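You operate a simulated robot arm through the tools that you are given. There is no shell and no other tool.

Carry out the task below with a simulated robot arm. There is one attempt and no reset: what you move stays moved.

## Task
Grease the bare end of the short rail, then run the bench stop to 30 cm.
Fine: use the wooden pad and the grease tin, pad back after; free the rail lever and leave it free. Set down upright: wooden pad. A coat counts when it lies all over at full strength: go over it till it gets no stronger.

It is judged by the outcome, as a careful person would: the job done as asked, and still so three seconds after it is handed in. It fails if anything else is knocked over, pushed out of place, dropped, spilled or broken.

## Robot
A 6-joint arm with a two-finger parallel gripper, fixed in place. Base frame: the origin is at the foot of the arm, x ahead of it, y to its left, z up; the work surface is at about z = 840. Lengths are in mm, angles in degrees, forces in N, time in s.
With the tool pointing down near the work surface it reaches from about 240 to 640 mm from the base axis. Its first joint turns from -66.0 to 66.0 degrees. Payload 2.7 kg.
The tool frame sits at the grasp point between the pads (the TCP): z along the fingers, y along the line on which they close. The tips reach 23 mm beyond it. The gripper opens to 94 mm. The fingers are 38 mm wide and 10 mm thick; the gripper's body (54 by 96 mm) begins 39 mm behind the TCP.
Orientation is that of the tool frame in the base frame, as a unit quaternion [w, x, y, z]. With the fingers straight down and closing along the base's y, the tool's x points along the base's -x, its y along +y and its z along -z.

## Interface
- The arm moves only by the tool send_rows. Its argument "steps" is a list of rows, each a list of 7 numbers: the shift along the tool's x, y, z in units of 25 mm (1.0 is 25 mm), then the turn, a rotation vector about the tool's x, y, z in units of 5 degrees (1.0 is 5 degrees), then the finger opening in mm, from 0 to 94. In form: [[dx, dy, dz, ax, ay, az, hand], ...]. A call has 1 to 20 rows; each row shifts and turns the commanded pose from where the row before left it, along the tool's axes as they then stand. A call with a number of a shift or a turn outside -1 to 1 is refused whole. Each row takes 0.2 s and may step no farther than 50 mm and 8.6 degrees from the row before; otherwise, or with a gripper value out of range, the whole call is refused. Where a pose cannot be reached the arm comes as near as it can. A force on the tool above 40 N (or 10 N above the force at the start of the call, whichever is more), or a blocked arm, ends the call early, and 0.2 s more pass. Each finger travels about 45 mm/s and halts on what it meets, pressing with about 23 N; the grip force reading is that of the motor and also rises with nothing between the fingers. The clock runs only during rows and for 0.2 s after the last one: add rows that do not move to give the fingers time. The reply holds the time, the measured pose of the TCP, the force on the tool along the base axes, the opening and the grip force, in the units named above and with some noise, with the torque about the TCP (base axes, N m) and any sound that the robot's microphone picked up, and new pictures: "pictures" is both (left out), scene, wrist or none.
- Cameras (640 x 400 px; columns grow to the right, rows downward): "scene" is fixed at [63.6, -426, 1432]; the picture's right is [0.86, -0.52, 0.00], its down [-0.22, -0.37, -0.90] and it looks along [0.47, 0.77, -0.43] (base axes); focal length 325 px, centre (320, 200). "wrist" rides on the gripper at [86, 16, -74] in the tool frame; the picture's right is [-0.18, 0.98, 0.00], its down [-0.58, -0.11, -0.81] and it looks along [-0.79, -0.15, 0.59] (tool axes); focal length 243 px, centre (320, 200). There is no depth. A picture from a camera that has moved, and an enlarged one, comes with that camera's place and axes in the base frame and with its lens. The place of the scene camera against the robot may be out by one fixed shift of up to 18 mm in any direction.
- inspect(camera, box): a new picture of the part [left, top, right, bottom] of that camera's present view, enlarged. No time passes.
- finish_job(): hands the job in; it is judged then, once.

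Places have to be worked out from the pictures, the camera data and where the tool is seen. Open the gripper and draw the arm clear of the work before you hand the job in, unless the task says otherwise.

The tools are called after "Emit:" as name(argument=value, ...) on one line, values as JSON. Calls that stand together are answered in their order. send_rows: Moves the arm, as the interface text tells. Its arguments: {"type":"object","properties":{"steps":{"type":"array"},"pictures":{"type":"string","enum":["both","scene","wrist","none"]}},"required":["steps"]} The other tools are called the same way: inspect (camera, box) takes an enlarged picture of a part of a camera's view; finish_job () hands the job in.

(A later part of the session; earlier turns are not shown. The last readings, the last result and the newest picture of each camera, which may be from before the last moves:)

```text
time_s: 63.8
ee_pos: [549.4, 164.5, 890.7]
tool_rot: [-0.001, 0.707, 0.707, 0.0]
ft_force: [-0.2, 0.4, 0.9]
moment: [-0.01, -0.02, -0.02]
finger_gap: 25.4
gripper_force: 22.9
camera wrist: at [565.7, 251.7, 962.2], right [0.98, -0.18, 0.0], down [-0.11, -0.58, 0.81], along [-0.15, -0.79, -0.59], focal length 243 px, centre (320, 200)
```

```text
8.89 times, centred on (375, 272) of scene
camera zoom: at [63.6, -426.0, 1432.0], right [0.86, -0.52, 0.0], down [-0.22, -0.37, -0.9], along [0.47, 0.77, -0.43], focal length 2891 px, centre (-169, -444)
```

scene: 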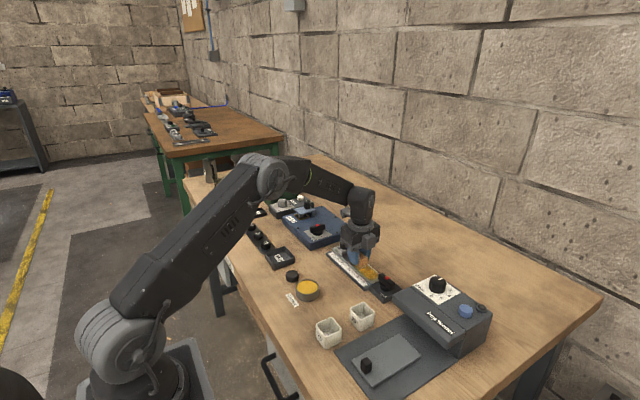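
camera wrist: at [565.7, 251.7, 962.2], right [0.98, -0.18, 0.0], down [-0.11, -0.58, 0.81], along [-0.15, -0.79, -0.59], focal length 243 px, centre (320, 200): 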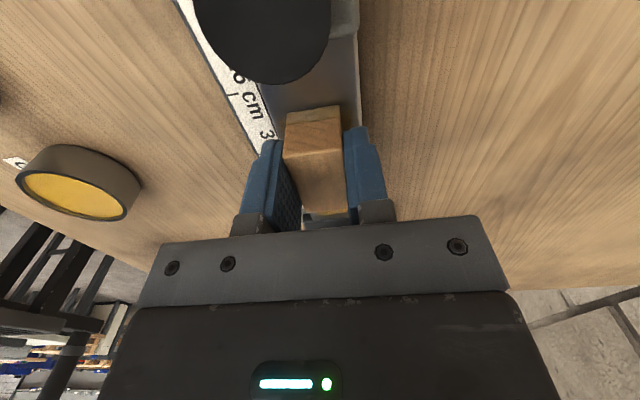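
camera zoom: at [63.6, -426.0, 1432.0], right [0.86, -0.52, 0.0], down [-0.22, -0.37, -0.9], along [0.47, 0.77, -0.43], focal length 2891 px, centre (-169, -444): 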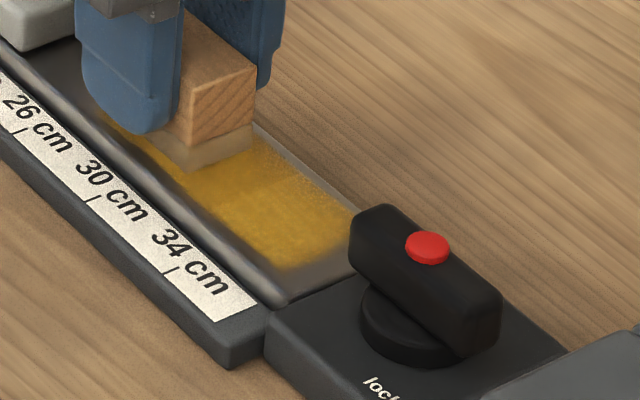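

The contact force during that pass was near zero; the pad has probably seated slightly higher in the grip. I'll lower about 1 mm and read the force before passing again.

Emit:
send_rows(steps=[[0, 0, 0.04, 0, 0, 0, 15], [-0.05, 0, 0, 0, 0, 0, 15], [0, 0, 0, 0, 0, 0, 15]], pictures="none")

```text
time_s: 64.6
ee_pos: [550.0, 164.4, 889.5]
tool_rot: [0.001, 0.707, 0.707, 0.002]
ft_force: [-0.8, 4.1, 12.0]
moment: [0.12, 0.07, 0.02]
finger_gap: 25.4
gripper_force: 22.7
```

Now 12 N. I'm sweeping the middle lane to the lever and the far lane back, slowly.

Emit:
send_rows(steps=[[-0.25, 0, 0, 0, 0, 0, 15], [-0.25, 0, 0, 0, 0, 0, 15], [-0.25, 0, 0, 0, 0, 0, 15], [-0.25, 0, 0, 0, 0, 0, 15], [-0.25, 0, 0, 0, 0, 0, 15], [-0.25, 0, 0, 0, 0, 0, 15], [-0.25, 0, 0, 0, 0, 0, 15], [-0.25, 0, 0, 0, 0, 0, 15], [-0.25, 0, 0, 0, 0, 0, 15], [0, 0.3, 0, 0, 0, 0, 15], [0, 0.14, 0, 0, 0, 0, 15], [0.25, 0, 0, 0, 0, 0, 15], [0.25, 0, 0, 0, 0, 0, 15], [0.25, 0, 0, 0, 0, 0, 15], [0.25, 0, 0, 0, 0, 0, 15], [0.25, 0, 0, 0, 0, 0, 15], [0.25, 0, 0, 0, 0, 0, 15], [0.25, 0, 0, 0, 0, 0, 15], [0.25, 0, 0, 0, 0, 0, 15], [0.25, 0, 0, 0, 0, 0, 15]], pictures="none")

Emit:
inspect(camera="scene", box=[345, 250, 405, 295])

```text
time_s: 68.8
ee_pos: [560.5, 162.8, 886.9]
tool_rot: [0.0, 0.707, 0.707, 0.0]
ft_force: [-0.4, -5.8, 16.0]
moment: [-0.23, 0.03, 0.02]
finger_gap: 25.5
gripper_force: 22.5
```

```text
8.89 times, centred on (375, 272) of scene
camera zoom: at [63.3, -426.3, 1432.0], right [0.86, -0.52, 0.0], down [-0.22, -0.37, -0.9], along [0.47, 0.77, -0.43], focal length 2891 px, centre (-169, -444)
```

zoom: 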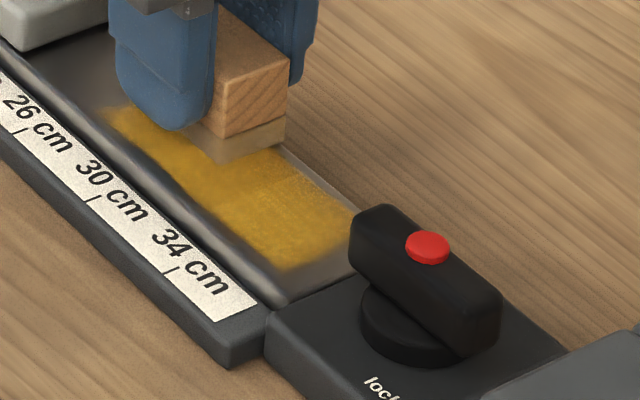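

Density is improving. I'll finish this load with the near lane and another middle pass, then lift and compare.

Emit:
send_rows(steps=[[0, -0.3, -0.01, 0, 0, 0, 15], [0, -0.3, 0, 0, 0, 0, 15], [0, -0.3, 0, 0, 0, 0, 15], [-0.3, 0, 0, 0, 0, 0, 15], [-0.3, 0, 0, 0, 0, 0, 15], [-0.3, 0, 0, 0, 0, 0, 15], [-0.3, 0, 0, 0, 0, 0, 15], [-0.3, 0, 0, 0, 0, 0, 15], [-0.3, 0, 0, 0, 0, 0, 15], [-0.3, 0, 0, 0, 0, 0, 15], [-0.15, 0, 0, 0, 0, 0, 15], [0, 0.46, 0, 0, 0, 0, 15], [0.3, 0, 0, 0, 0, 0, 15], [0.3, 0, 0, 0, 0, 0, 15], [0.3, 0, 0, 0, 0, 0, 15], [0.3, 0, 0, 0, 0, 0, 15], [0.3, 0, 0, 0, 0, 0, 15], [0.3, 0, 0, 0, 0, 0, 15], [0.3, 0, 0, 0, 0, 0, 15], [0.15, 0, 0, 0, 0, 0, 15]], pictures="none")

Emit:
send_rows(steps=[[0, 0, -0.5, 0, 0, 0, 15], [0, 0, -0.95, 0, 0, 0, 15], [0, 0, -0.95, 0, 0, 0, 15], [-0.061, -0.925, 0, 0, 0, 0, 15], [-0.061, -0.925, 0, 0, 0, 0, 15], [-0.061, -0.925, 0, 0, 0, 0, 15], [-0.061, -0.925, 0, 0, 0, 0, 15], [-0.061, -0.925, 0, 0, 0, 0, 15], [-0.061, -0.925, 0, 0, 0, 0, 15], [-0.061, -0.925, 0, 0, 0, 0, 15], [0, -0.52, 0, 0, 0, 0, 15], [0, 0, 0.8, 0, 0, 0, 15], [0, 0, 0.8, 0, 0, 0, 15], [0, 0, 0, 0, 0, 0, 15]], pictures="none")

Emit:
inspect(camera="scene", box=[345, 250, 405, 295])

Emit:
inspect(camera="wrist", box=[230, 40, 410, 150])

```text
time_s: 73.0
ee_pos: [549.3, 164.2, 887.9]
tool_rot: [-0.001, 0.708, 0.707, 0.0]
ft_force: [0.1, -2.1, 3.3]
moment: [-0.03, -0.02, 0.01]
finger_gap: 25.5
gripper_force: 22.8
```

```text
time_s: 76.0
ee_pos: [375.0, 152.6, 909.1]
tool_rot: [0.0, 0.707, 0.707, 0.0]
ft_force: [0.6, -0.2, -1.0]
moment: [0.0, -0.03, -0.01]
finger_gap: 25.4
gripper_force: 23.3
```

```text
8.89 times, centred on (375, 272) of scene
camera zoom: at [63.6, -426.0, 1432.0], right [0.86, -0.52, 0.0], down [-0.22, -0.37, -0.9], along [0.47, 0.77, -0.43], focal length 2891 px, centre (-169, -444)
```

zoom: 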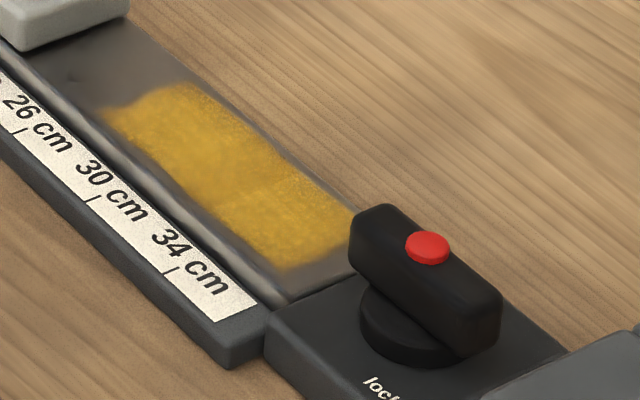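

```text
3.56 times, centred on (320, 95) of wrist
camera zoom: at [391.3, 238.9, 981.1], right [0.98, -0.18, 0.0], down [-0.11, -0.58, 0.81], along [-0.15, -0.79, -0.59], focal length 863 px, centre (320, 573)
```

zoom: 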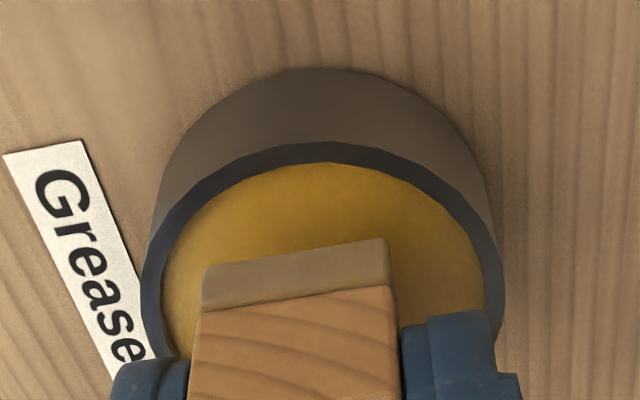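

The coat looks the same as after the previous load, so it may be saturated. I'll look at it from the wrist camera too before deciding.

Emit:
inspect(camera="wrist", box=[520, 0, 640, 180])

Emit:
inspect(camera="scene", box=[350, 252, 385, 282])

```text
2.22 times, centred on (580, 90) of wrist
camera zoom: at [391.3, 238.9, 981.1], right [0.98, -0.18, 0.0], down [-0.11, -0.58, 0.81], along [-0.15, -0.79, -0.59], focal length 539 px, centre (-258, 444)
```

zoom: 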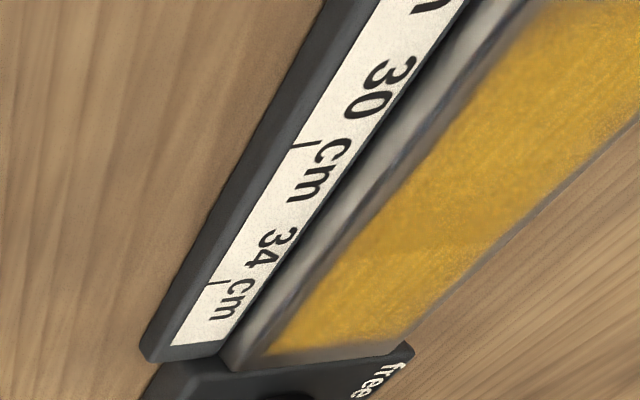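

```text
13.33 times, centred on (368, 267) of scene
camera zoom: at [63.6, -426.0, 1432.0], right [0.86, -0.52, 0.0], down [-0.22, -0.37, -0.9], along [0.47, 0.77, -0.43], focal length 4336 px, centre (-313, -693)
```

zoom: 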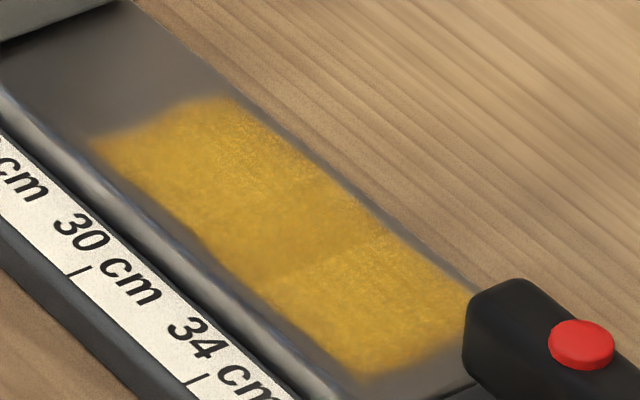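

It looks thick and even, with only texture seams. To be sure, I'll recharge once more and do another full set of passes at verified pressure, then compare.

Emit:
send_rows(steps=[[0.05, 0, 0.25, 0, 0, 0, 15], [0, 0, 0.25, 0, 0, 0, 15], [0, 0, 0.12, 0, 0, 0, 15], [0, 0, 0.03, 0, 0, 0, 15], [0, 0, 0.02, 0, 0, 0, 15], [0, 0, 0, 0, 0, 0, 15]], pictures="none")

```text
time_s: 77.4
ee_pos: [375.6, 154.8, 892.6]
tool_rot: [0.001, 0.707, 0.707, 0.001]
ft_force: [-2.6, -1.6, 8.9]
moment: [-0.04, 0.11, -0.03]
finger_gap: 25.4
gripper_force: 22.7
```

Dipped with 9 N. I'm returning to the near lane at the +y end and checking the force.

Emit:
send_rows(steps=[[0, 0, -0.4, 0, 0, 0, 15], [0, 0, -0.85, 0, 0, 0, 15], [0, 0, -0.99, 0, 0, 0, 15], [0.061, 0.936, 0, 0, 0, 0, 15], [0.061, 0.936, 0, 0, 0, 0, 15], [0.061, 0.936, 0, 0, 0, 0, 15], [0.061, 0.936, 0, 0, 0, 0, 15], [0.061, 0.936, 0, 0, 0, 0, 15], [0.061, 0.936, 0, 0, 0, 0, 15], [0.061, 0.936, 0, 0, 0, 0, 15], [0, 0, 0.9, 0, 0, 0, 15], [0, 0, 0.9, 0, 0, 0, 15], [0, 0, 0.4, 0, 0, 0, 15], [0, 0, 0.1, 0, 0, 0, 15], [0, 0, 0.08, 0, 0, 0, 15], [0, 0, 0, 0, 0, 0, 15]], pictures="none")

```text
time_s: 80.8
ee_pos: [539.4, 165.1, 888.9]
tool_rot: [0.001, 0.707, 0.707, -0.001]
ft_force: [-0.2, -0.1, 0.4]
moment: [0.0, -0.03, 0.0]
finger_gap: 25.6
gripper_force: 23.0
```

Emit:
send_rows(steps=[[0, 0, 0.05, 0, 0, 0, 15], [-0.05, 0, 0, 0, 0, 0, 15], [0, 0, 0, 0, 0, 0, 15]], pictures="none")

```text
time_s: 81.6
ee_pos: [540.3, 163.8, 888.4]
tool_rot: [0.001, 0.708, 0.707, 0.002]
ft_force: [-1.0, 3.9, 9.7]
moment: [0.06, 0.08, 0.0]
finger_gap: 25.5
gripper_force: 22.6
```

9.7 N of contact. I'm now doing a full set: near lane to the lever, far lane back, then near again.

Emit:
send_rows(steps=[[-0.3, 0, 0, 0, 0, 0, 15], [-0.3, 0, 0, 0, 0, 0, 15], [-0.3, 0, 0, 0, 0, 0, 15], [-0.3, 0, 0, 0, 0, 0, 15], [-0.3, 0, 0, 0, 0, 0, 15], [-0.3, 0, 0, 0, 0, 0, 15], [-0.3, 0, 0, 0, 0, 0, 15], [-0.2, 0, 0, 0, 0, 0, 15], [0, 0.3, 0, 0, 0, 0, 15], [0, 0.3, 0, 0, 0, 0, 15], [0, 0.28, 0, 0, 0, 0, 15], [0.3, 0, 0, 0, 0, 0, 15], [0.3, 0, 0, 0, 0, 0, 15], [0.3, 0, 0, 0, 0, 0, 15], [0.3, 0, 0, 0, 0, 0, 15], [0.3, 0, 0, 0, 0, 0, 15], [0.3, 0, 0, 0, 0, 0, 15], [0.3, 0, 0, 0, 0, 0, 15], [0.2, 0, 0, 0, 0, 0, 15], [0, 0, 0, 0, 0, 0, 15]], pictures="none")

Emit:
send_rows(steps=[[0, -0.3, 0, 0, 0, 0, 15], [0, -0.14, 0, 0, 0, 0, 15], [-0.3, 0, 0, 0, 0, 0, 15], [-0.3, 0, 0, 0, 0, 0, 15], [-0.3, 0, 0, 0, 0, 0, 15], [-0.3, 0, 0, 0, 0, 0, 15], [-0.3, 0, 0, 0, 0, 0, 15], [-0.3, 0, 0, 0, 0, 0, 15], [-0.3, 0, 0, 0, 0, 0, 15], [-0.2, 0, 0, 0, 0, 0, 15], [0, -0.44, 0, 0, 0, 0, 15], [0.3, 0, 0, 0, 0, 0, 15], [0.3, 0, 0, 0, 0, 0, 15], [0.3, 0, 0, 0, 0, 0, 15], [0.3, 0, 0, 0, 0, 0, 15], [0.3, 0, 0, 0, 0, 0, 15], [0.3, 0, 0, 0, 0, 0, 15], [0.3, 0, 0, 0, 0, 0, 15], [0.2, 0, 0, 0, 0, 0, 15], [0, 0, 0, 0, 0, 0, 15]], pictures="none")

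```text
time_s: 85.8
ee_pos: [560.5, 163.8, 887.2]
tool_rot: [0.0, 0.707, 0.707, -0.001]
ft_force: [0.1, -1.5, 4.1]
moment: [-0.07, 0.0, -0.01]
finger_gap: 25.6
gripper_force: 22.8
```

```text
time_s: 90.0
ee_pos: [539.2, 162.9, 886.8]
tool_rot: [0.001, 0.707, 0.708, 0.0]
ft_force: [0.3, 0.8, -1.0]
moment: [-0.02, 0.02, -0.04]
finger_gap: 25.7
gripper_force: 22.9
```

Contact has dropped off as the pad creeps up a little in the grip. I'll lift clear and compare the coat with before.

Emit:
send_rows(steps=[[0, 0, -0.5, 0, 0, 0, 15], [0, 0, -0.95, 0, 0, 0, 15], [0, 0, -0.95, 0, 0, 0, 15], [-0.061, -0.936, 0, 0, 0, 0, 15], [-0.061, -0.936, 0, 0, 0, 0, 15], [-0.061, -0.936, 0, 0, 0, 0, 15], [-0.061, -0.936, 0, 0, 0, 0, 15], [-0.061, -0.936, 0, 0, 0, 0, 15], [-0.061, -0.936, 0, 0, 0, 0, 15], [-0.061, -0.936, 0, 0, 0, 0, 15], [0, 0, 0.8, 0, 0, 0, 15], [0, 0, 0.8, 0, 0, 0, 15], [0, 0, 0, 0, 0, 0, 15]])

Emit:
inspect(camera="scene", box=[350, 252, 385, 282])

Emit:
inspect(camera="wrist", box=[520, 0, 640, 180])

Emit:
inspect(camera="wrist", box=[230, 40, 410, 150])

```text
time_s: 92.8
ee_pos: [376.3, 152.7, 907.3]
tool_rot: [0.0, 0.707, 0.707, 0.0]
ft_force: [-0.3, -1.2, -1.1]
moment: [0.02, 0.04, 0.02]
finger_gap: 25.9
gripper_force: 22.7
camera wrist: at [392.7, 238.5, 980.1], right [0.98, -0.18, 0.0], down [-0.11, -0.58, 0.81], along [-0.15, -0.79, -0.59], focal length 243 px, centre (320, 200)
```

scene: 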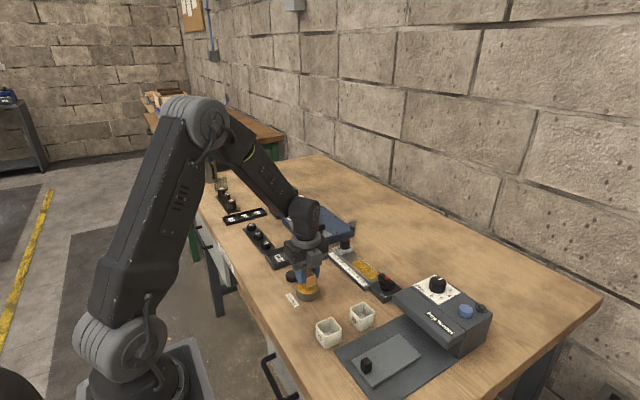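
wrist: 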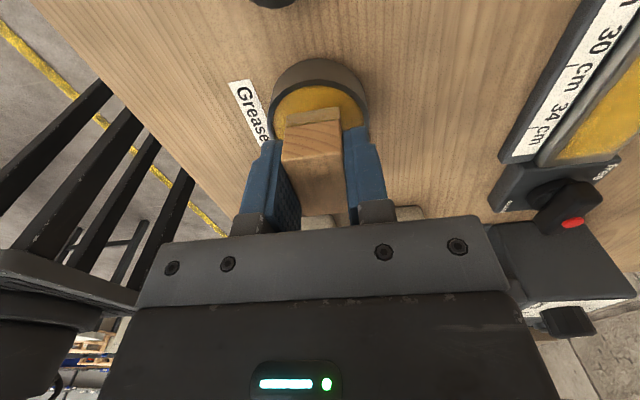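

```text
13.33 times, centred on (368, 267) of scene
camera zoom: at [63.6, -426.0, 1432.0], right [0.86, -0.52, 0.0], down [-0.22, -0.37, -0.9], along [0.47, 0.77, -0.43], focal length 4336 px, centre (-313, -693)
```

zoom: 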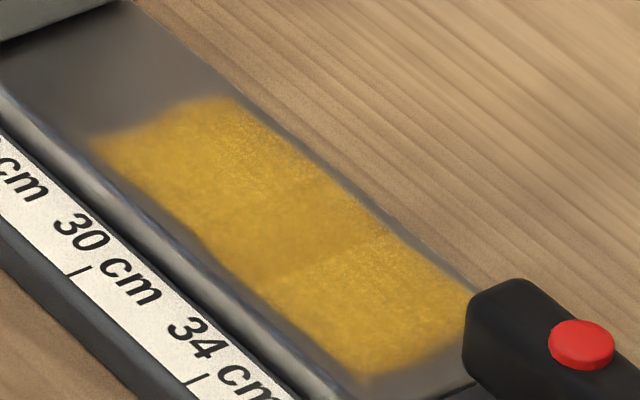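

```text
2.22 times, centred on (580, 90) of wrist
camera zoom: at [392.7, 238.5, 980.1], right [0.98, -0.18, 0.0], down [-0.11, -0.58, 0.81], along [-0.15, -0.79, -0.59], focal length 539 px, centre (-258, 444)
```

zoom: 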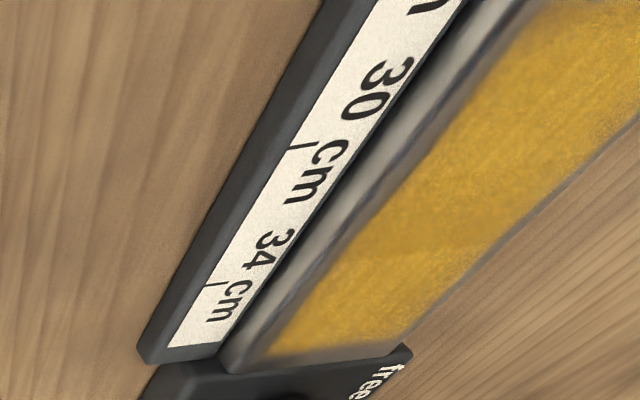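

```text
3.56 times, centred on (320, 95) of wrist
camera zoom: at [392.7, 238.5, 980.1], right [0.98, -0.18, 0.0], down [-0.11, -0.58, 0.81], along [-0.15, -0.79, -0.59], focal length 863 px, centre (320, 573)
```

zoom: 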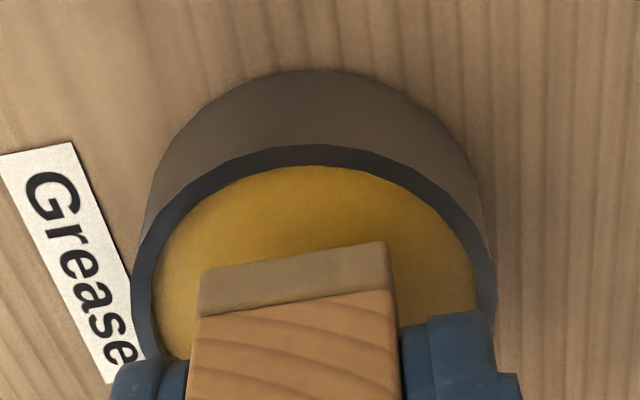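

The coat is unchanged between the last two full passes from both cameras, so it has reached full strength. I'll return the pad to its original place at about (374, 84) and come down to just above the bench.

Emit:
send_rows(steps=[[0, 0, -0.8, 0, 0, 0, 15], [-0.912, 0, 0, 0, 0, 0, 15], [-0.912, 0, 0, 0, 0, 0, 15], [-0.912, 0, 0, 0, 0, 0, 15], [0, 0, 0.8, 0, 0, 0, 15], [0, 0, 0.8, 0, 0, 0, 15], [0, 0, 0.3, 0, 0, 0, 15], [0, 0, 0, 0, 0, 0, 15]])

Emit:
inspect(camera="scene", box=[280, 265, 350, 325])

```text
time_s: 94.6
ee_pos: [375.2, 83.7, 880.4]
tool_rot: [0.001, 0.707, 0.707, -0.001]
ft_force: [0.1, -0.2, -0.4]
moment: [0.01, 0.03, 0.0]
finger_gap: 25.5
gripper_force: 23.6
camera wrist: at [391.4, 170.5, 952.0], right [0.98, -0.18, 0.0], down [-0.11, -0.58, 0.81], along [-0.15, -0.79, -0.59], focal length 243 px, centre (320, 200)
```

scene: 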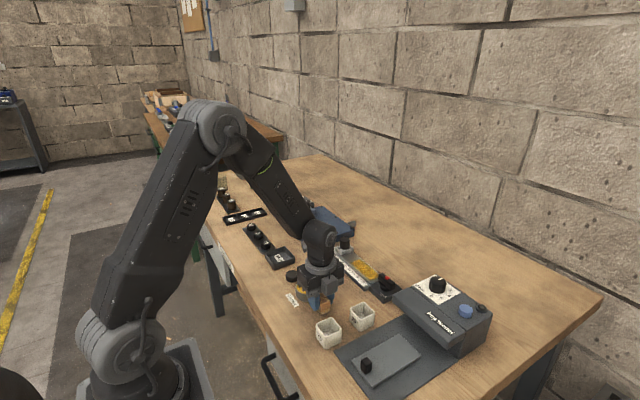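
wrist: 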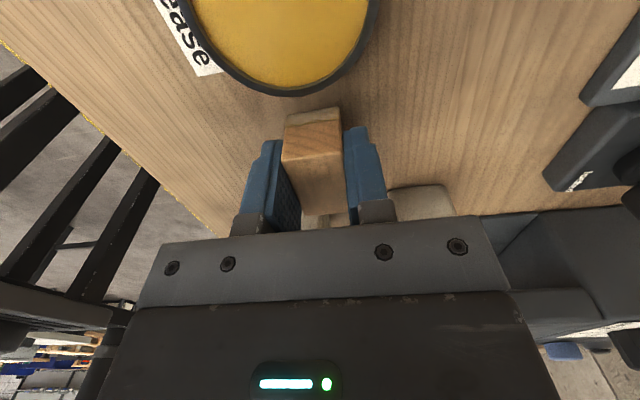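

```text
6.67 times, centred on (315, 295) of scene
camera zoom: at [63.6, -426.0, 1432.0], right [0.86, -0.52, 0.0], down [-0.22, -0.37, -0.9], along [0.47, 0.77, -0.43], focal length 2168 px, centre (353, -433)
```

zoom: 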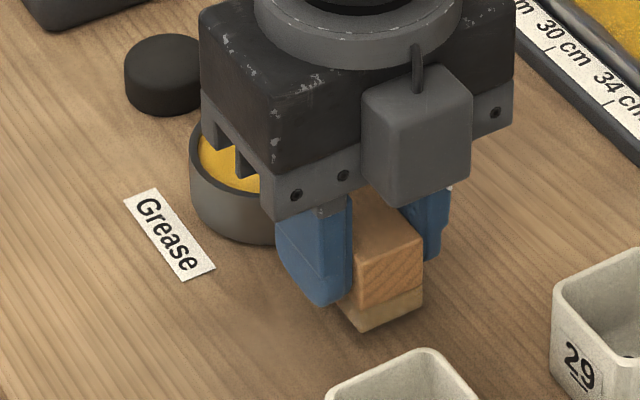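

The pad is back above its spot. I'm lowering in small steps until it touches the bench.

Emit:
send_rows(steps=[[0, 0, 0.2, 0, 0, 0, 15], [0, 0, 0.06, 0, 0, 0, 15], [0, 0, 0, 0, 0, 0, 15]], pictures="none")

Emit:
send_rows(steps=[[0, 0, 0.05, 0, 0, 0, 15], [0, 0, 0, 0, 0, 0, 15]], pictures="none")

```text
time_s: 95.4
ee_pos: [375.7, 84.9, 871.7]
tool_rot: [0.0, 0.707, 0.707, 0.0]
ft_force: [-0.5, 0.5, 0.5]
moment: [-0.02, 0.0, 0.04]
finger_gap: 25.5
gripper_force: 23.0
```

```text
time_s: 96.0
ee_pos: [376.4, 86.3, 870.3]
tool_rot: [0.0, 0.707, 0.707, 0.0]
ft_force: [0.5, 0.9, -0.1]
moment: [0.01, -0.01, 0.0]
finger_gap: 25.5
gripper_force: 23.2
```

Emit:
send_rows(steps=[[0, 0, 0.04, 0, 0, 0, 15], [0, 0, 0, 0, 0, 0, 15]], pictures="none")

```text
time_s: 96.6
ee_pos: [375.4, 84.2, 869.8]
tool_rot: [0.0, 0.707, 0.708, 0.0]
ft_force: [-0.4, -0.2, -0.5]
moment: [0.0, 0.03, 0.02]
finger_gap: 25.8
gripper_force: 23.3
```

Emit:
send_rows(steps=[[0, 0, 0.04, 0, 0, 0, 15], [0, 0, 0, 0, 0, 0, 15]], pictures="none")

Emit:
inspect(camera="scene", box=[295, 275, 345, 320])

```text
time_s: 97.2
ee_pos: [377.2, 85.5, 869.5]
tool_rot: [0.0, 0.708, 0.707, 0.0]
ft_force: [-0.7, 0.2, -0.1]
moment: [-0.02, 0.01, 0.0]
finger_gap: 25.4
gripper_force: 23.4
```

```text
8.89 times, centred on (320, 298) of scene
camera zoom: at [63.6, -426.0, 1432.0], right [0.86, -0.52, 0.0], down [-0.22, -0.37, -0.9], along [0.47, 0.77, -0.43], focal length 2891 px, centre (320, -667)
```

zoom: 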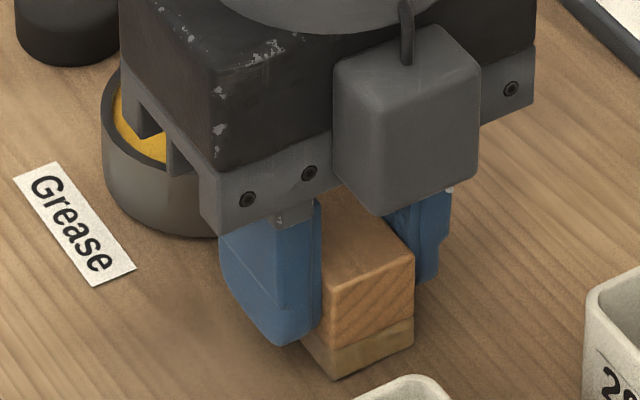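

Emit:
send_rows(steps=[[0, 0, 0.03, 0, 0, 0, 15], [0, 0, 0.02, 0, 0, 0, 15], [0, 0, 0, 0, 0, 0, 15]], pictures="none")

```text
time_s: 98.0
ee_pos: [375.6, 83.8, 868.7]
tool_rot: [0.0, 0.708, 0.706, -0.001]
ft_force: [0.0, -0.4, 0.2]
moment: [0.01, -0.01, -0.01]
finger_gap: 25.4
gripper_force: 23.0
```

Emit:
send_rows(steps=[[0, 0, 0.03, 0, 0, 0, 15], [0, 0, 0.01, 0, 0, 0, 15], [0, 0, 0, 0, 0, 0, 15]], pictures="none")

```text
time_s: 98.8
ee_pos: [376.0, 85.0, 868.4]
tool_rot: [0.0, 0.707, 0.707, 0.001]
ft_force: [-1.6, -3.4, 15.8]
moment: [-0.09, 0.08, 0.03]
finger_gap: 25.7
gripper_force: 22.9
```

It's on the bench (15.8 N). I'll ease up 1 mm to relieve the load, then open the fingers gently.

Emit:
send_rows(steps=[[0, 0, -0.03, 0, 0, 0, 15], [0, 0, 0, 0, 0, 0, 15], [0, 0, 0, 0, 0, 0, 40], [0, 0, 0, 0, 0, 0, 60], [0, 0, 0, 0, 0, 0, 60], [0, 0, 0, 0, 0, 0, 60]])

Emit:
inspect(camera="scene", box=[295, 275, 345, 320])

```text
time_s: 100.2
ee_pos: [376.0, 84.7, 869.0]
tool_rot: [0.001, 0.707, 0.707, 0.0]
ft_force: [0.6, 0.4, 0.2]
moment: [-0.02, -0.02, -0.02]
finger_gap: 59.8
gripper_force: 0.1
camera wrist: at [392.0, 170.9, 941.2], right [0.98, -0.18, 0.0], down [-0.11, -0.58, 0.81], along [-0.15, -0.79, -0.59], focal length 243 px, centre (320, 200)
```

scene: 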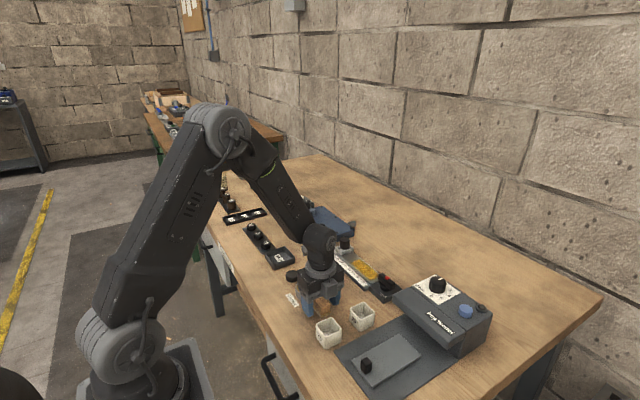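
wrist: 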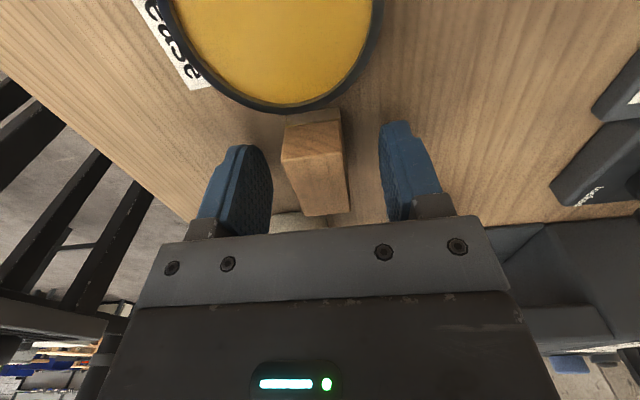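

```text
8.89 times, centred on (320, 298) of scene
camera zoom: at [63.6, -426.0, 1432.0], right [0.86, -0.52, 0.0], down [-0.22, -0.37, -0.9], along [0.47, 0.77, -0.43], focal length 2891 px, centre (320, -667)
```

zoom: 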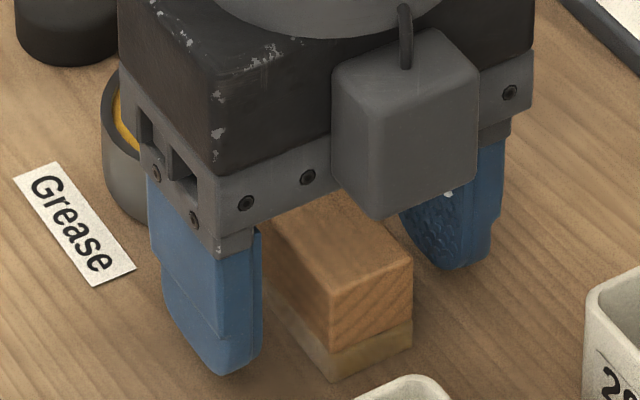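

The pad stands upright and released at its original spot. I'm lifting off and moving to view the rail lever up close.

Emit:
send_rows(steps=[[0, 0, -0.5, 0, 0, 0, 60], [0, 0, -1, 0, 0, 0, 60], [0, 0, -1, 0, 0, 0, 70], [0, 0, -1, 0, 0, 0, 70], [0.275, 0.925, 0, 0, 0, 0, 70], [0.275, 0.925, 0, 0, 0, 0, 70], [0.275, 0.925, 0, 0, 0, 0, 70], [0.275, 0.925, 0, 0, 0, 0, 70], [0.275, 0.925, 0, 0, 0, 0, 70], [0.275, 0.925, 0, 0, 0, 0, 70], [0.275, 0.925, 0, 0, 0, 0, 70], [0.275, 0.925, 0, 0, 0, 0, 70], [0, 0, 0, 0, 0, 0, 70]])

Emit:
inspect(camera="wrist", box=[220, 0, 440, 240])

Emit:
inspect(camera="scene", box=[280, 255, 350, 325])

```text
time_s: 103.0
ee_pos: [560.7, 140.6, 956.6]
tool_rot: [0.001, 0.707, 0.707, -0.001]
ft_force: [-0.2, -0.1, 0.0]
moment: [-0.02, 0.03, 0.0]
finger_gap: 69.8
gripper_force: 0.1
camera wrist: at [577.0, 226.1, 1028.1], right [0.98, -0.18, 0.0], down [-0.11, -0.58, 0.81], along [-0.15, -0.79, -0.59], focal length 243 px, centre (320, 200)
```

scene: 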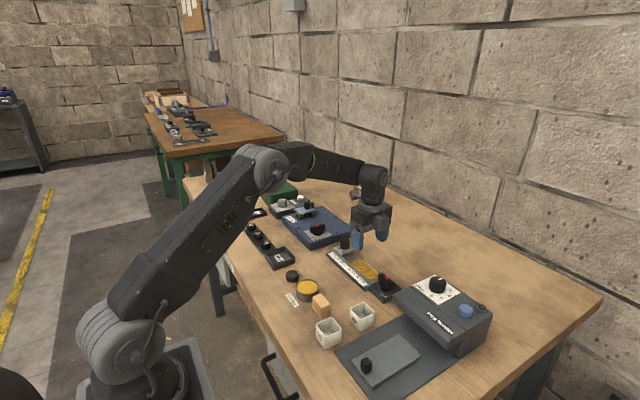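
wrist: 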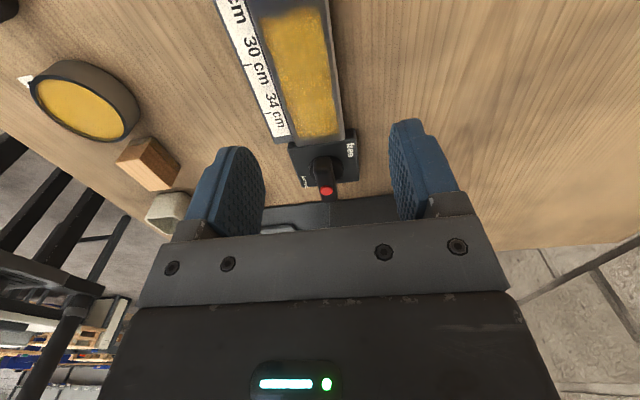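

```text
1.67 times, centred on (330, 120) of wrist
camera zoom: at [577.0, 226.1, 1028.1], right [0.98, -0.18, 0.0], down [-0.11, -0.58, 0.81], along [-0.15, -0.79, -0.59], focal length 404 px, centre (303, 333)
```

zoom: 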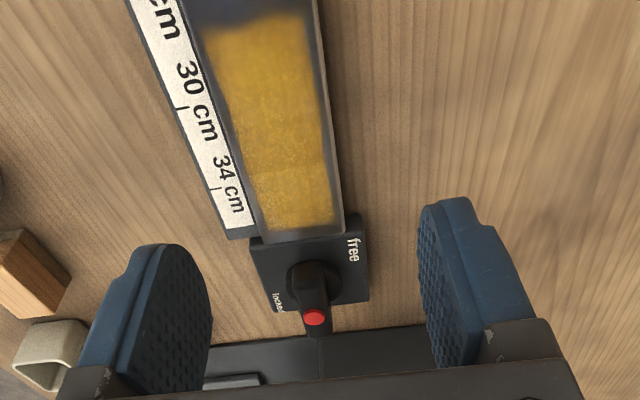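

```text
5.71 times, centred on (315, 290) of scene
camera zoom: at [63.6, -426.0, 1432.0], right [0.86, -0.52, 0.0], down [-0.22, -0.37, -0.9], along [0.47, 0.77, -0.43], focal length 1858 px, centre (349, -314)
```

zoom: 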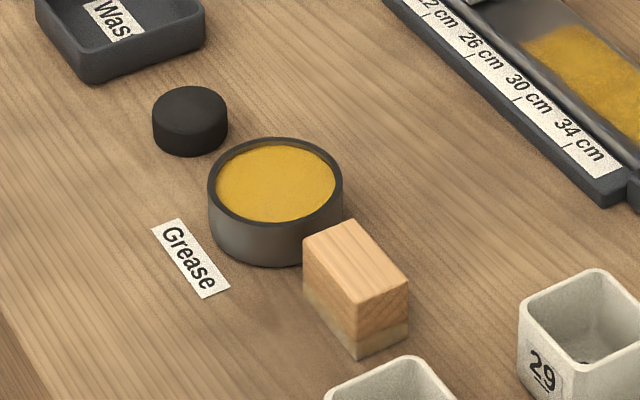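

The pad and tin look right. I'll zoom on the patch and the lever from this view.

Emit:
inspect(camera="wrist", box=[245, 0, 365, 150])

Emit:
inspect(camera="wrist", box=[280, 130, 370, 210])

```text
2.67 times, centred on (305, 75) of wrist
camera zoom: at [577.0, 226.1, 1028.1], right [0.98, -0.18, 0.0], down [-0.11, -0.58, 0.81], along [-0.15, -0.79, -0.59], focal length 647 px, centre (360, 533)
```

zoom: 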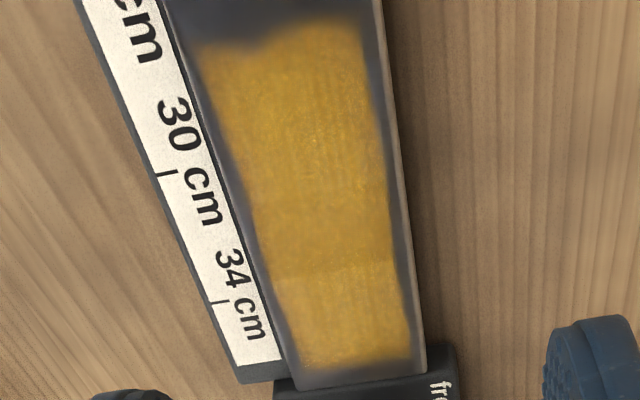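

```text
5.00 times, centred on (325, 170) of wrist
camera zoom: at [577.0, 226.1, 1028.1], right [0.98, -0.18, 0.0], down [-0.11, -0.58, 0.81], along [-0.15, -0.79, -0.59], focal length 1213 px, centre (295, 350)
```

zoom: 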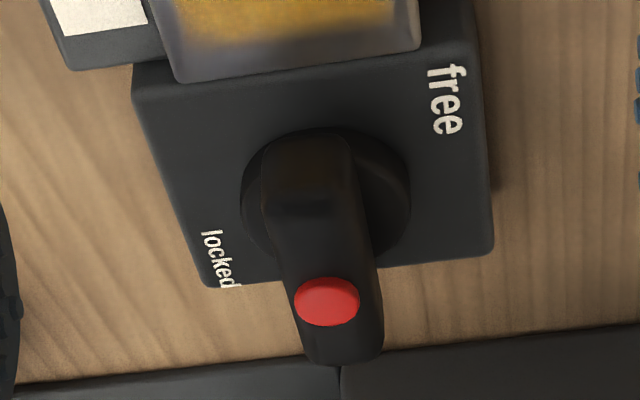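

Combining the two views puts the lever centre at ≈(550, 49). The bar is about 16 mm thick and 47 mm long, spanning z≈865–885. I'll move above it with the fingers across its thickness and check clearance to the feeder.

Emit:
send_rows(steps=[[-0.907, -0.092, 0, 0, 0, 0, 60], [-0.907, -0.092, 0, 0, 0, 0, 60], [-0.907, -0.092, 0, 0, 0, 0, 60], [-0.907, -0.092, 0, 0, 0, 0, 60], [0, 0, 0.8, 0, 0, 0, 60], [0, 0, 0, 0, 0, 0, 60]])

Emit:
inspect(camera="scene", box=[340, 200, 460, 310])

Emit:
inspect(camera="wrist", box=[220, 60, 440, 240])

```text
time_s: 104.4
ee_pos: [551.1, 48.7, 936.6]
tool_rot: [0.0, 0.707, 0.707, 0.0]
ft_force: [-0.4, -0.6, -0.5]
moment: [0.0, 0.02, 0.01]
finger_gap: 60.0
gripper_force: 0.2
camera wrist: at [567.1, 135.1, 1009.6], right [0.98, -0.18, 0.0], down [-0.11, -0.58, 0.81], along [-0.15, -0.79, -0.59], focal length 243 px, centre (320, 200)
```

scene: 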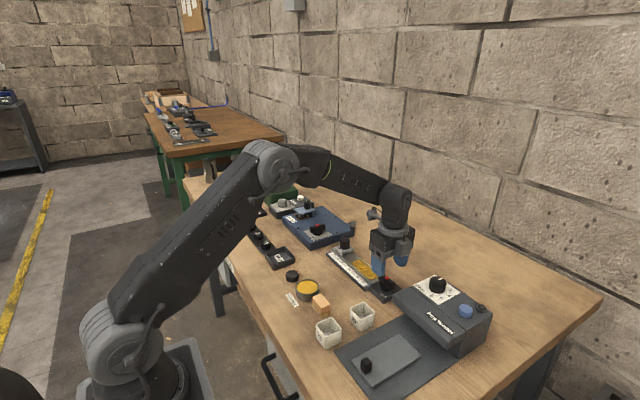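
wrist: 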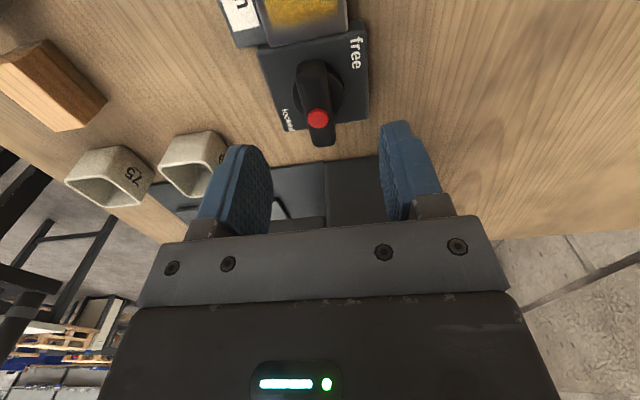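

```text
3.64 times, centred on (400, 255) of scene
camera zoom: at [63.6, -426.0, 1432.0], right [0.86, -0.52, 0.0], down [-0.22, -0.37, -0.9], along [0.47, 0.77, -0.43], focal length 1182 px, centre (29, 0)
```

zoom: 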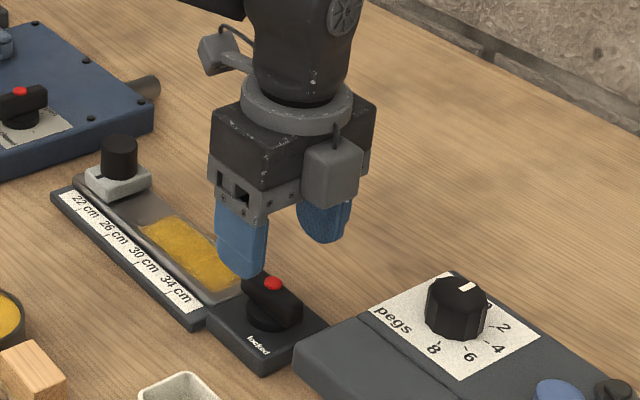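

```text
2.22 times, centred on (330, 150) of wrist
camera zoom: at [567.1, 135.1, 1009.6], right [0.98, -0.18, 0.0], down [-0.11, -0.58, 0.81], along [-0.15, -0.79, -0.59], focal length 539 px, centre (298, 311)
```

zoom: 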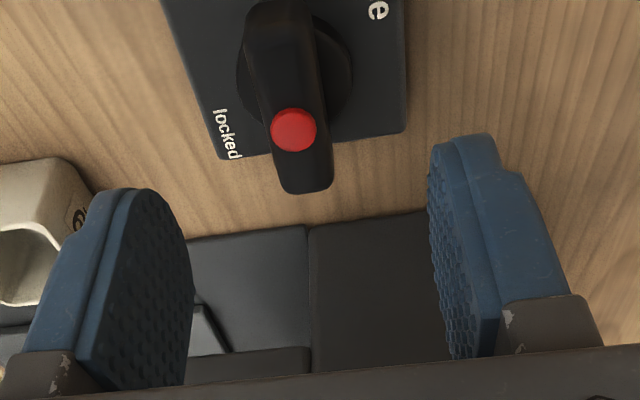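

The dot reprojects to (549.4, 49.3), right under the gripper. Shifting 1.3 mm and descending around the bar.

Emit:
send_rows(steps=[[0, -0.05, 0.4, 0, 0, 0, 60], [0, 0, 0.4, 0, 0, 0, 60], [0, 0, 0.4, 0, 0, 0, 60], [0, 0, 0.4, 0, 0, 0, 60], [0, 0, 0.18, 0, 0, 0, 60], [0, 0, 0, 0, 0, 0, 60]])

Emit:
inspect(camera="scene", box=[340, 220, 440, 310])

Emit:
inspect(camera="wrist", box=[220, 60, 440, 240])

```text
time_s: 105.8
ee_pos: [550.7, 50.1, 891.0]
tool_rot: [0.0, 0.707, 0.707, 0.0]
ft_force: [-0.3, -0.1, 0.7]
moment: [-0.02, -0.02, 0.0]
finger_gap: 59.9
gripper_force: 0.0
camera wrist: at [566.4, 134.6, 963.4], right [0.98, -0.18, 0.0], down [-0.11, -0.58, 0.81], along [-0.15, -0.79, -0.59], focal length 243 px, centre (320, 200)
```

scene: 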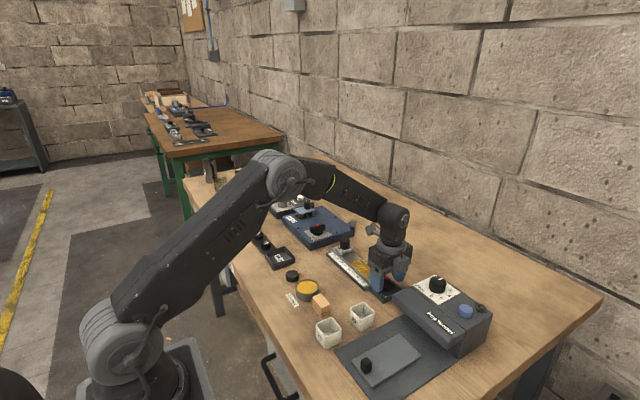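
wrist: 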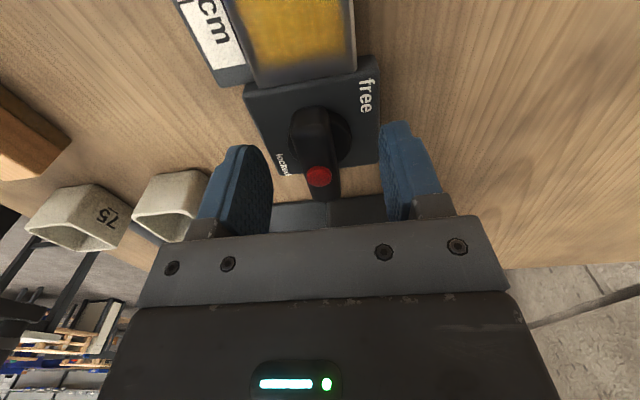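

```text
4.44 times, centred on (390, 265) of scene
camera zoom: at [63.6, -426.0, 1432.0], right [0.86, -0.52, 0.0], down [-0.22, -0.37, -0.9], along [0.47, 0.77, -0.43], focal length 1445 px, centre (9, -89)
```

zoom: 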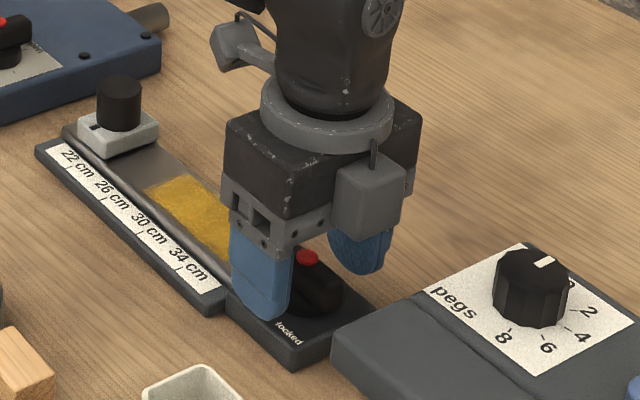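

```text
2.22 times, centred on (330, 150) of wrist
camera zoom: at [566.4, 134.6, 963.4], right [0.98, -0.18, 0.0], down [-0.11, -0.58, 0.81], along [-0.15, -0.79, -0.59], focal length 539 px, centre (298, 311)
```

zoom: 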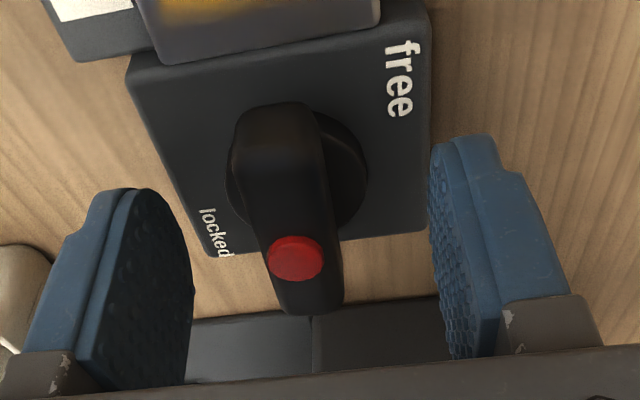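

The bar is centred between the fingers with no contact. I'm closing on it.

Emit:
send_rows(steps=[[0, 0, 0, 0, 0, 0, 5], [0, 0, 0, 0, 0, 0, 5], [0, 0, 0, 0, 0, 0, 5], [0, 0, 0, 0, 0, 0, 5], [0, 0, 0, 0, 0, 0, 5], [0, 0, 0, 0, 0, 0, 5]])

```text
time_s: 107.2
ee_pos: [549.7, 48.4, 890.8]
tool_rot: [0.0, 0.707, 0.707, 0.0]
ft_force: [-1.7, 0.6, -0.2]
moment: [-0.01, 0.0, 0.0]
finger_gap: 17.1
gripper_force: 44.7
camera wrist: at [566.2, 134.6, 963.5], right [0.98, -0.18, 0.0], down [-0.11, -0.58, 0.81], along [-0.15, -0.79, -0.59], focal length 243 px, centre (320, 200)
```

scene: 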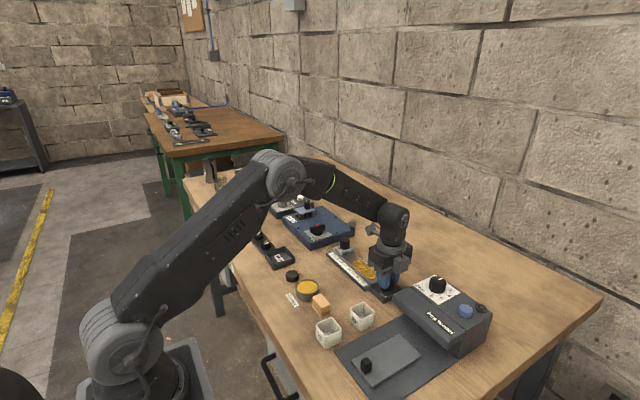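
wrist: 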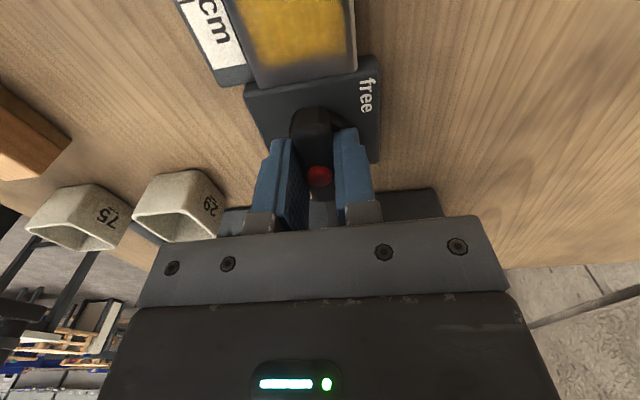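

Gripped (17.1 mm). I'll try a small counter-clockwise turn (tool −z, 10°) and read the torque.

Emit:
send_rows(steps=[[0, 0, 0, 0, 0, -1, 5], [0, 0, 0, 0, 0, -1, 5], [0, 0, 0, 0, 0, 0, 5]], pictures="wrist")

Emit:
inspect(camera="wrist", box=[220, 60, 440, 240])

```text
time_s: 108.0
ee_pos: [550.8, 48.2, 891.4]
tool_rot: [0.001, 0.642, 0.767, -0.001]
ft_force: [2.7, -1.8, -4.0]
moment: [0.23, 0.07, -0.03]
finger_gap: 16.8
gripper_force: 45.1
camera wrist: at [551.1, 136.1, 963.5], right [1.0, -0.01, 0.0], down [-0.01, -0.59, 0.81], along [-0.01, -0.81, -0.59], focal length 243 px, centre (320, 200)
```

wrist: 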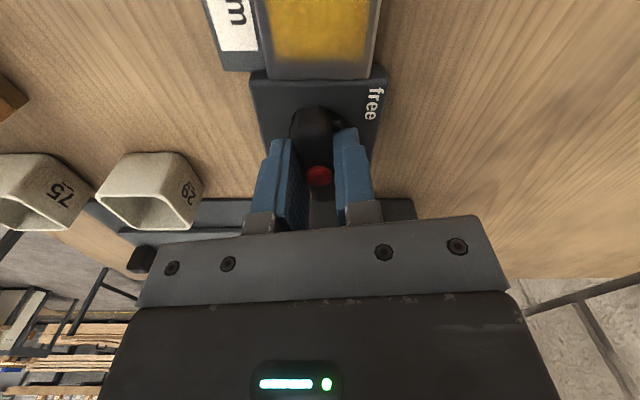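

```text
2.22 times, centred on (330, 150) of wrist
camera zoom: at [551.1, 136.1, 963.5], right [1.0, -0.01, 0.0], down [-0.01, -0.59, 0.81], along [-0.01, -0.81, -0.59], focal length 539 px, centre (298, 311)
```

zoom: 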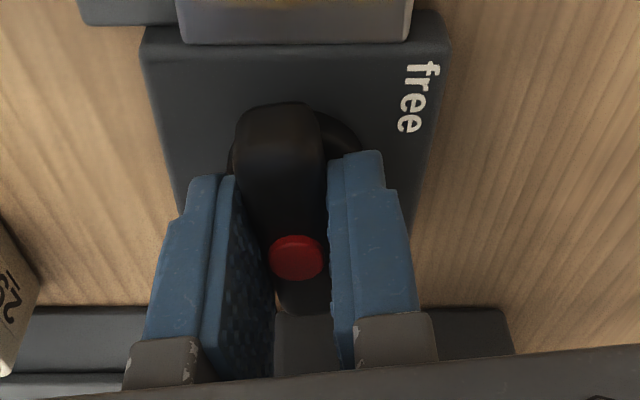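

The lever turned with the gripper at negligible torque. Continuing counter-clockwise in stages.

Emit:
send_rows(steps=[[0, 0, 0, 0, 0, -1, 5], [0, 0, 0, 0, 0, -1, 5], [0, 0, 0, 0, 0, -1, 5], [0, 0, 0, 0, 0, -1, 5], [0, 0, 0, 0, 0, -1, 5], [0, 0, 0, 0, 0, -1, 5], [0, 0, 0, 0, 0, -1, 5], [0, 0, 0, 0, 0, -1, 5], [0, 0, 0, 0, 0, 0, 5]], pictures="wrist")

```text
time_s: 110.0
ee_pos: [550.7, 49.1, 890.9]
tool_rot: [0.001, 0.34, 0.94, 0.001]
ft_force: [21.9, -1.2, -21.8]
moment: [-0.15, -0.15, -0.04]
finger_gap: 16.7
gripper_force: 45.4
camera wrist: at [495.1, 116.6, 963.4], right [0.77, 0.64, 0.0], down [0.37, -0.46, 0.81], along [0.51, -0.62, -0.59], focal length 243 px, centre (320, 200)
```

wrist: 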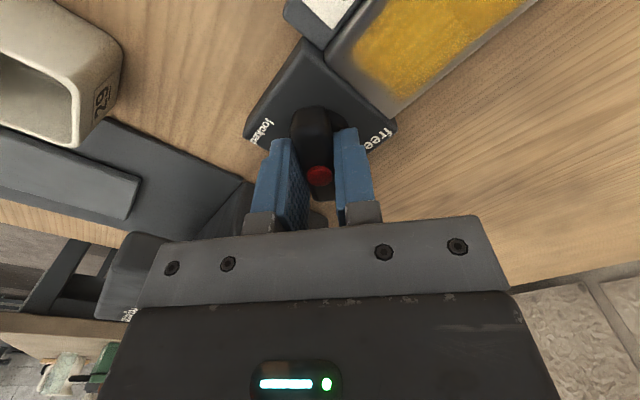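

The lever is at about 50° with side loads building (≈22 N in +x and −z), meaning my pivot is off by a couple of mm. I'll relieve that by shifting the commanded pose about +1.8 mm in x and 1.5 mm down.

Emit:
send_rows(steps=[[-0.055, 0.046, 0.06, 0, 0, 0, 5], [0, 0, 0, 0, 0, 0, 5]], pictures="none")

```text
time_s: 110.6
ee_pos: [550.6, 48.2, 890.6]
tool_rot: [0.0, 0.342, 0.94, -0.001]
ft_force: [-6.0, -2.4, -1.0]
moment: [-0.86, -1.08, 0.02]
finger_gap: 17.0
gripper_force: 45.0
```

Loads relieved. Continuing the turn.

Emit:
send_rows(steps=[[0, 0, 0, 0, 0, -1, 5], [0, 0, 0, 0, 0, -1, 5], [0, 0, 0, 0, 0, -1, 5], [0, 0, 0, 0, 0, -1, 5], [0, 0, 0, 0, 0, 0, 5]], pictures="none")

```text
time_s: 111.8
ee_pos: [552.1, 49.7, 890.8]
tool_rot: [0.0, 0.173, 0.985, -0.001]
ft_force: [-10.3, 3.9, 15.4]
moment: [0.4, 1.38, -0.03]
finger_gap: 16.9
gripper_force: 45.3
```

Emit:
send_rows(steps=[[0.03, 0, -0.03, 0, 0, 0, 5], [0, 0, 0, 0, 0, -1, 5], [0, 0, 0, 0, 0, -1, 5], [0, 0, 0, 0, 0, 0, 5]], pictures="none")

```text
time_s: 112.8
ee_pos: [551.2, 50.3, 891.7]
tool_rot: [0.001, 0.087, 0.996, 0.0]
ft_force: [3.0, 7.3, -3.7]
moment: [0.1, 0.19, 0.02]
finger_gap: 17.0
gripper_force: 44.9
```

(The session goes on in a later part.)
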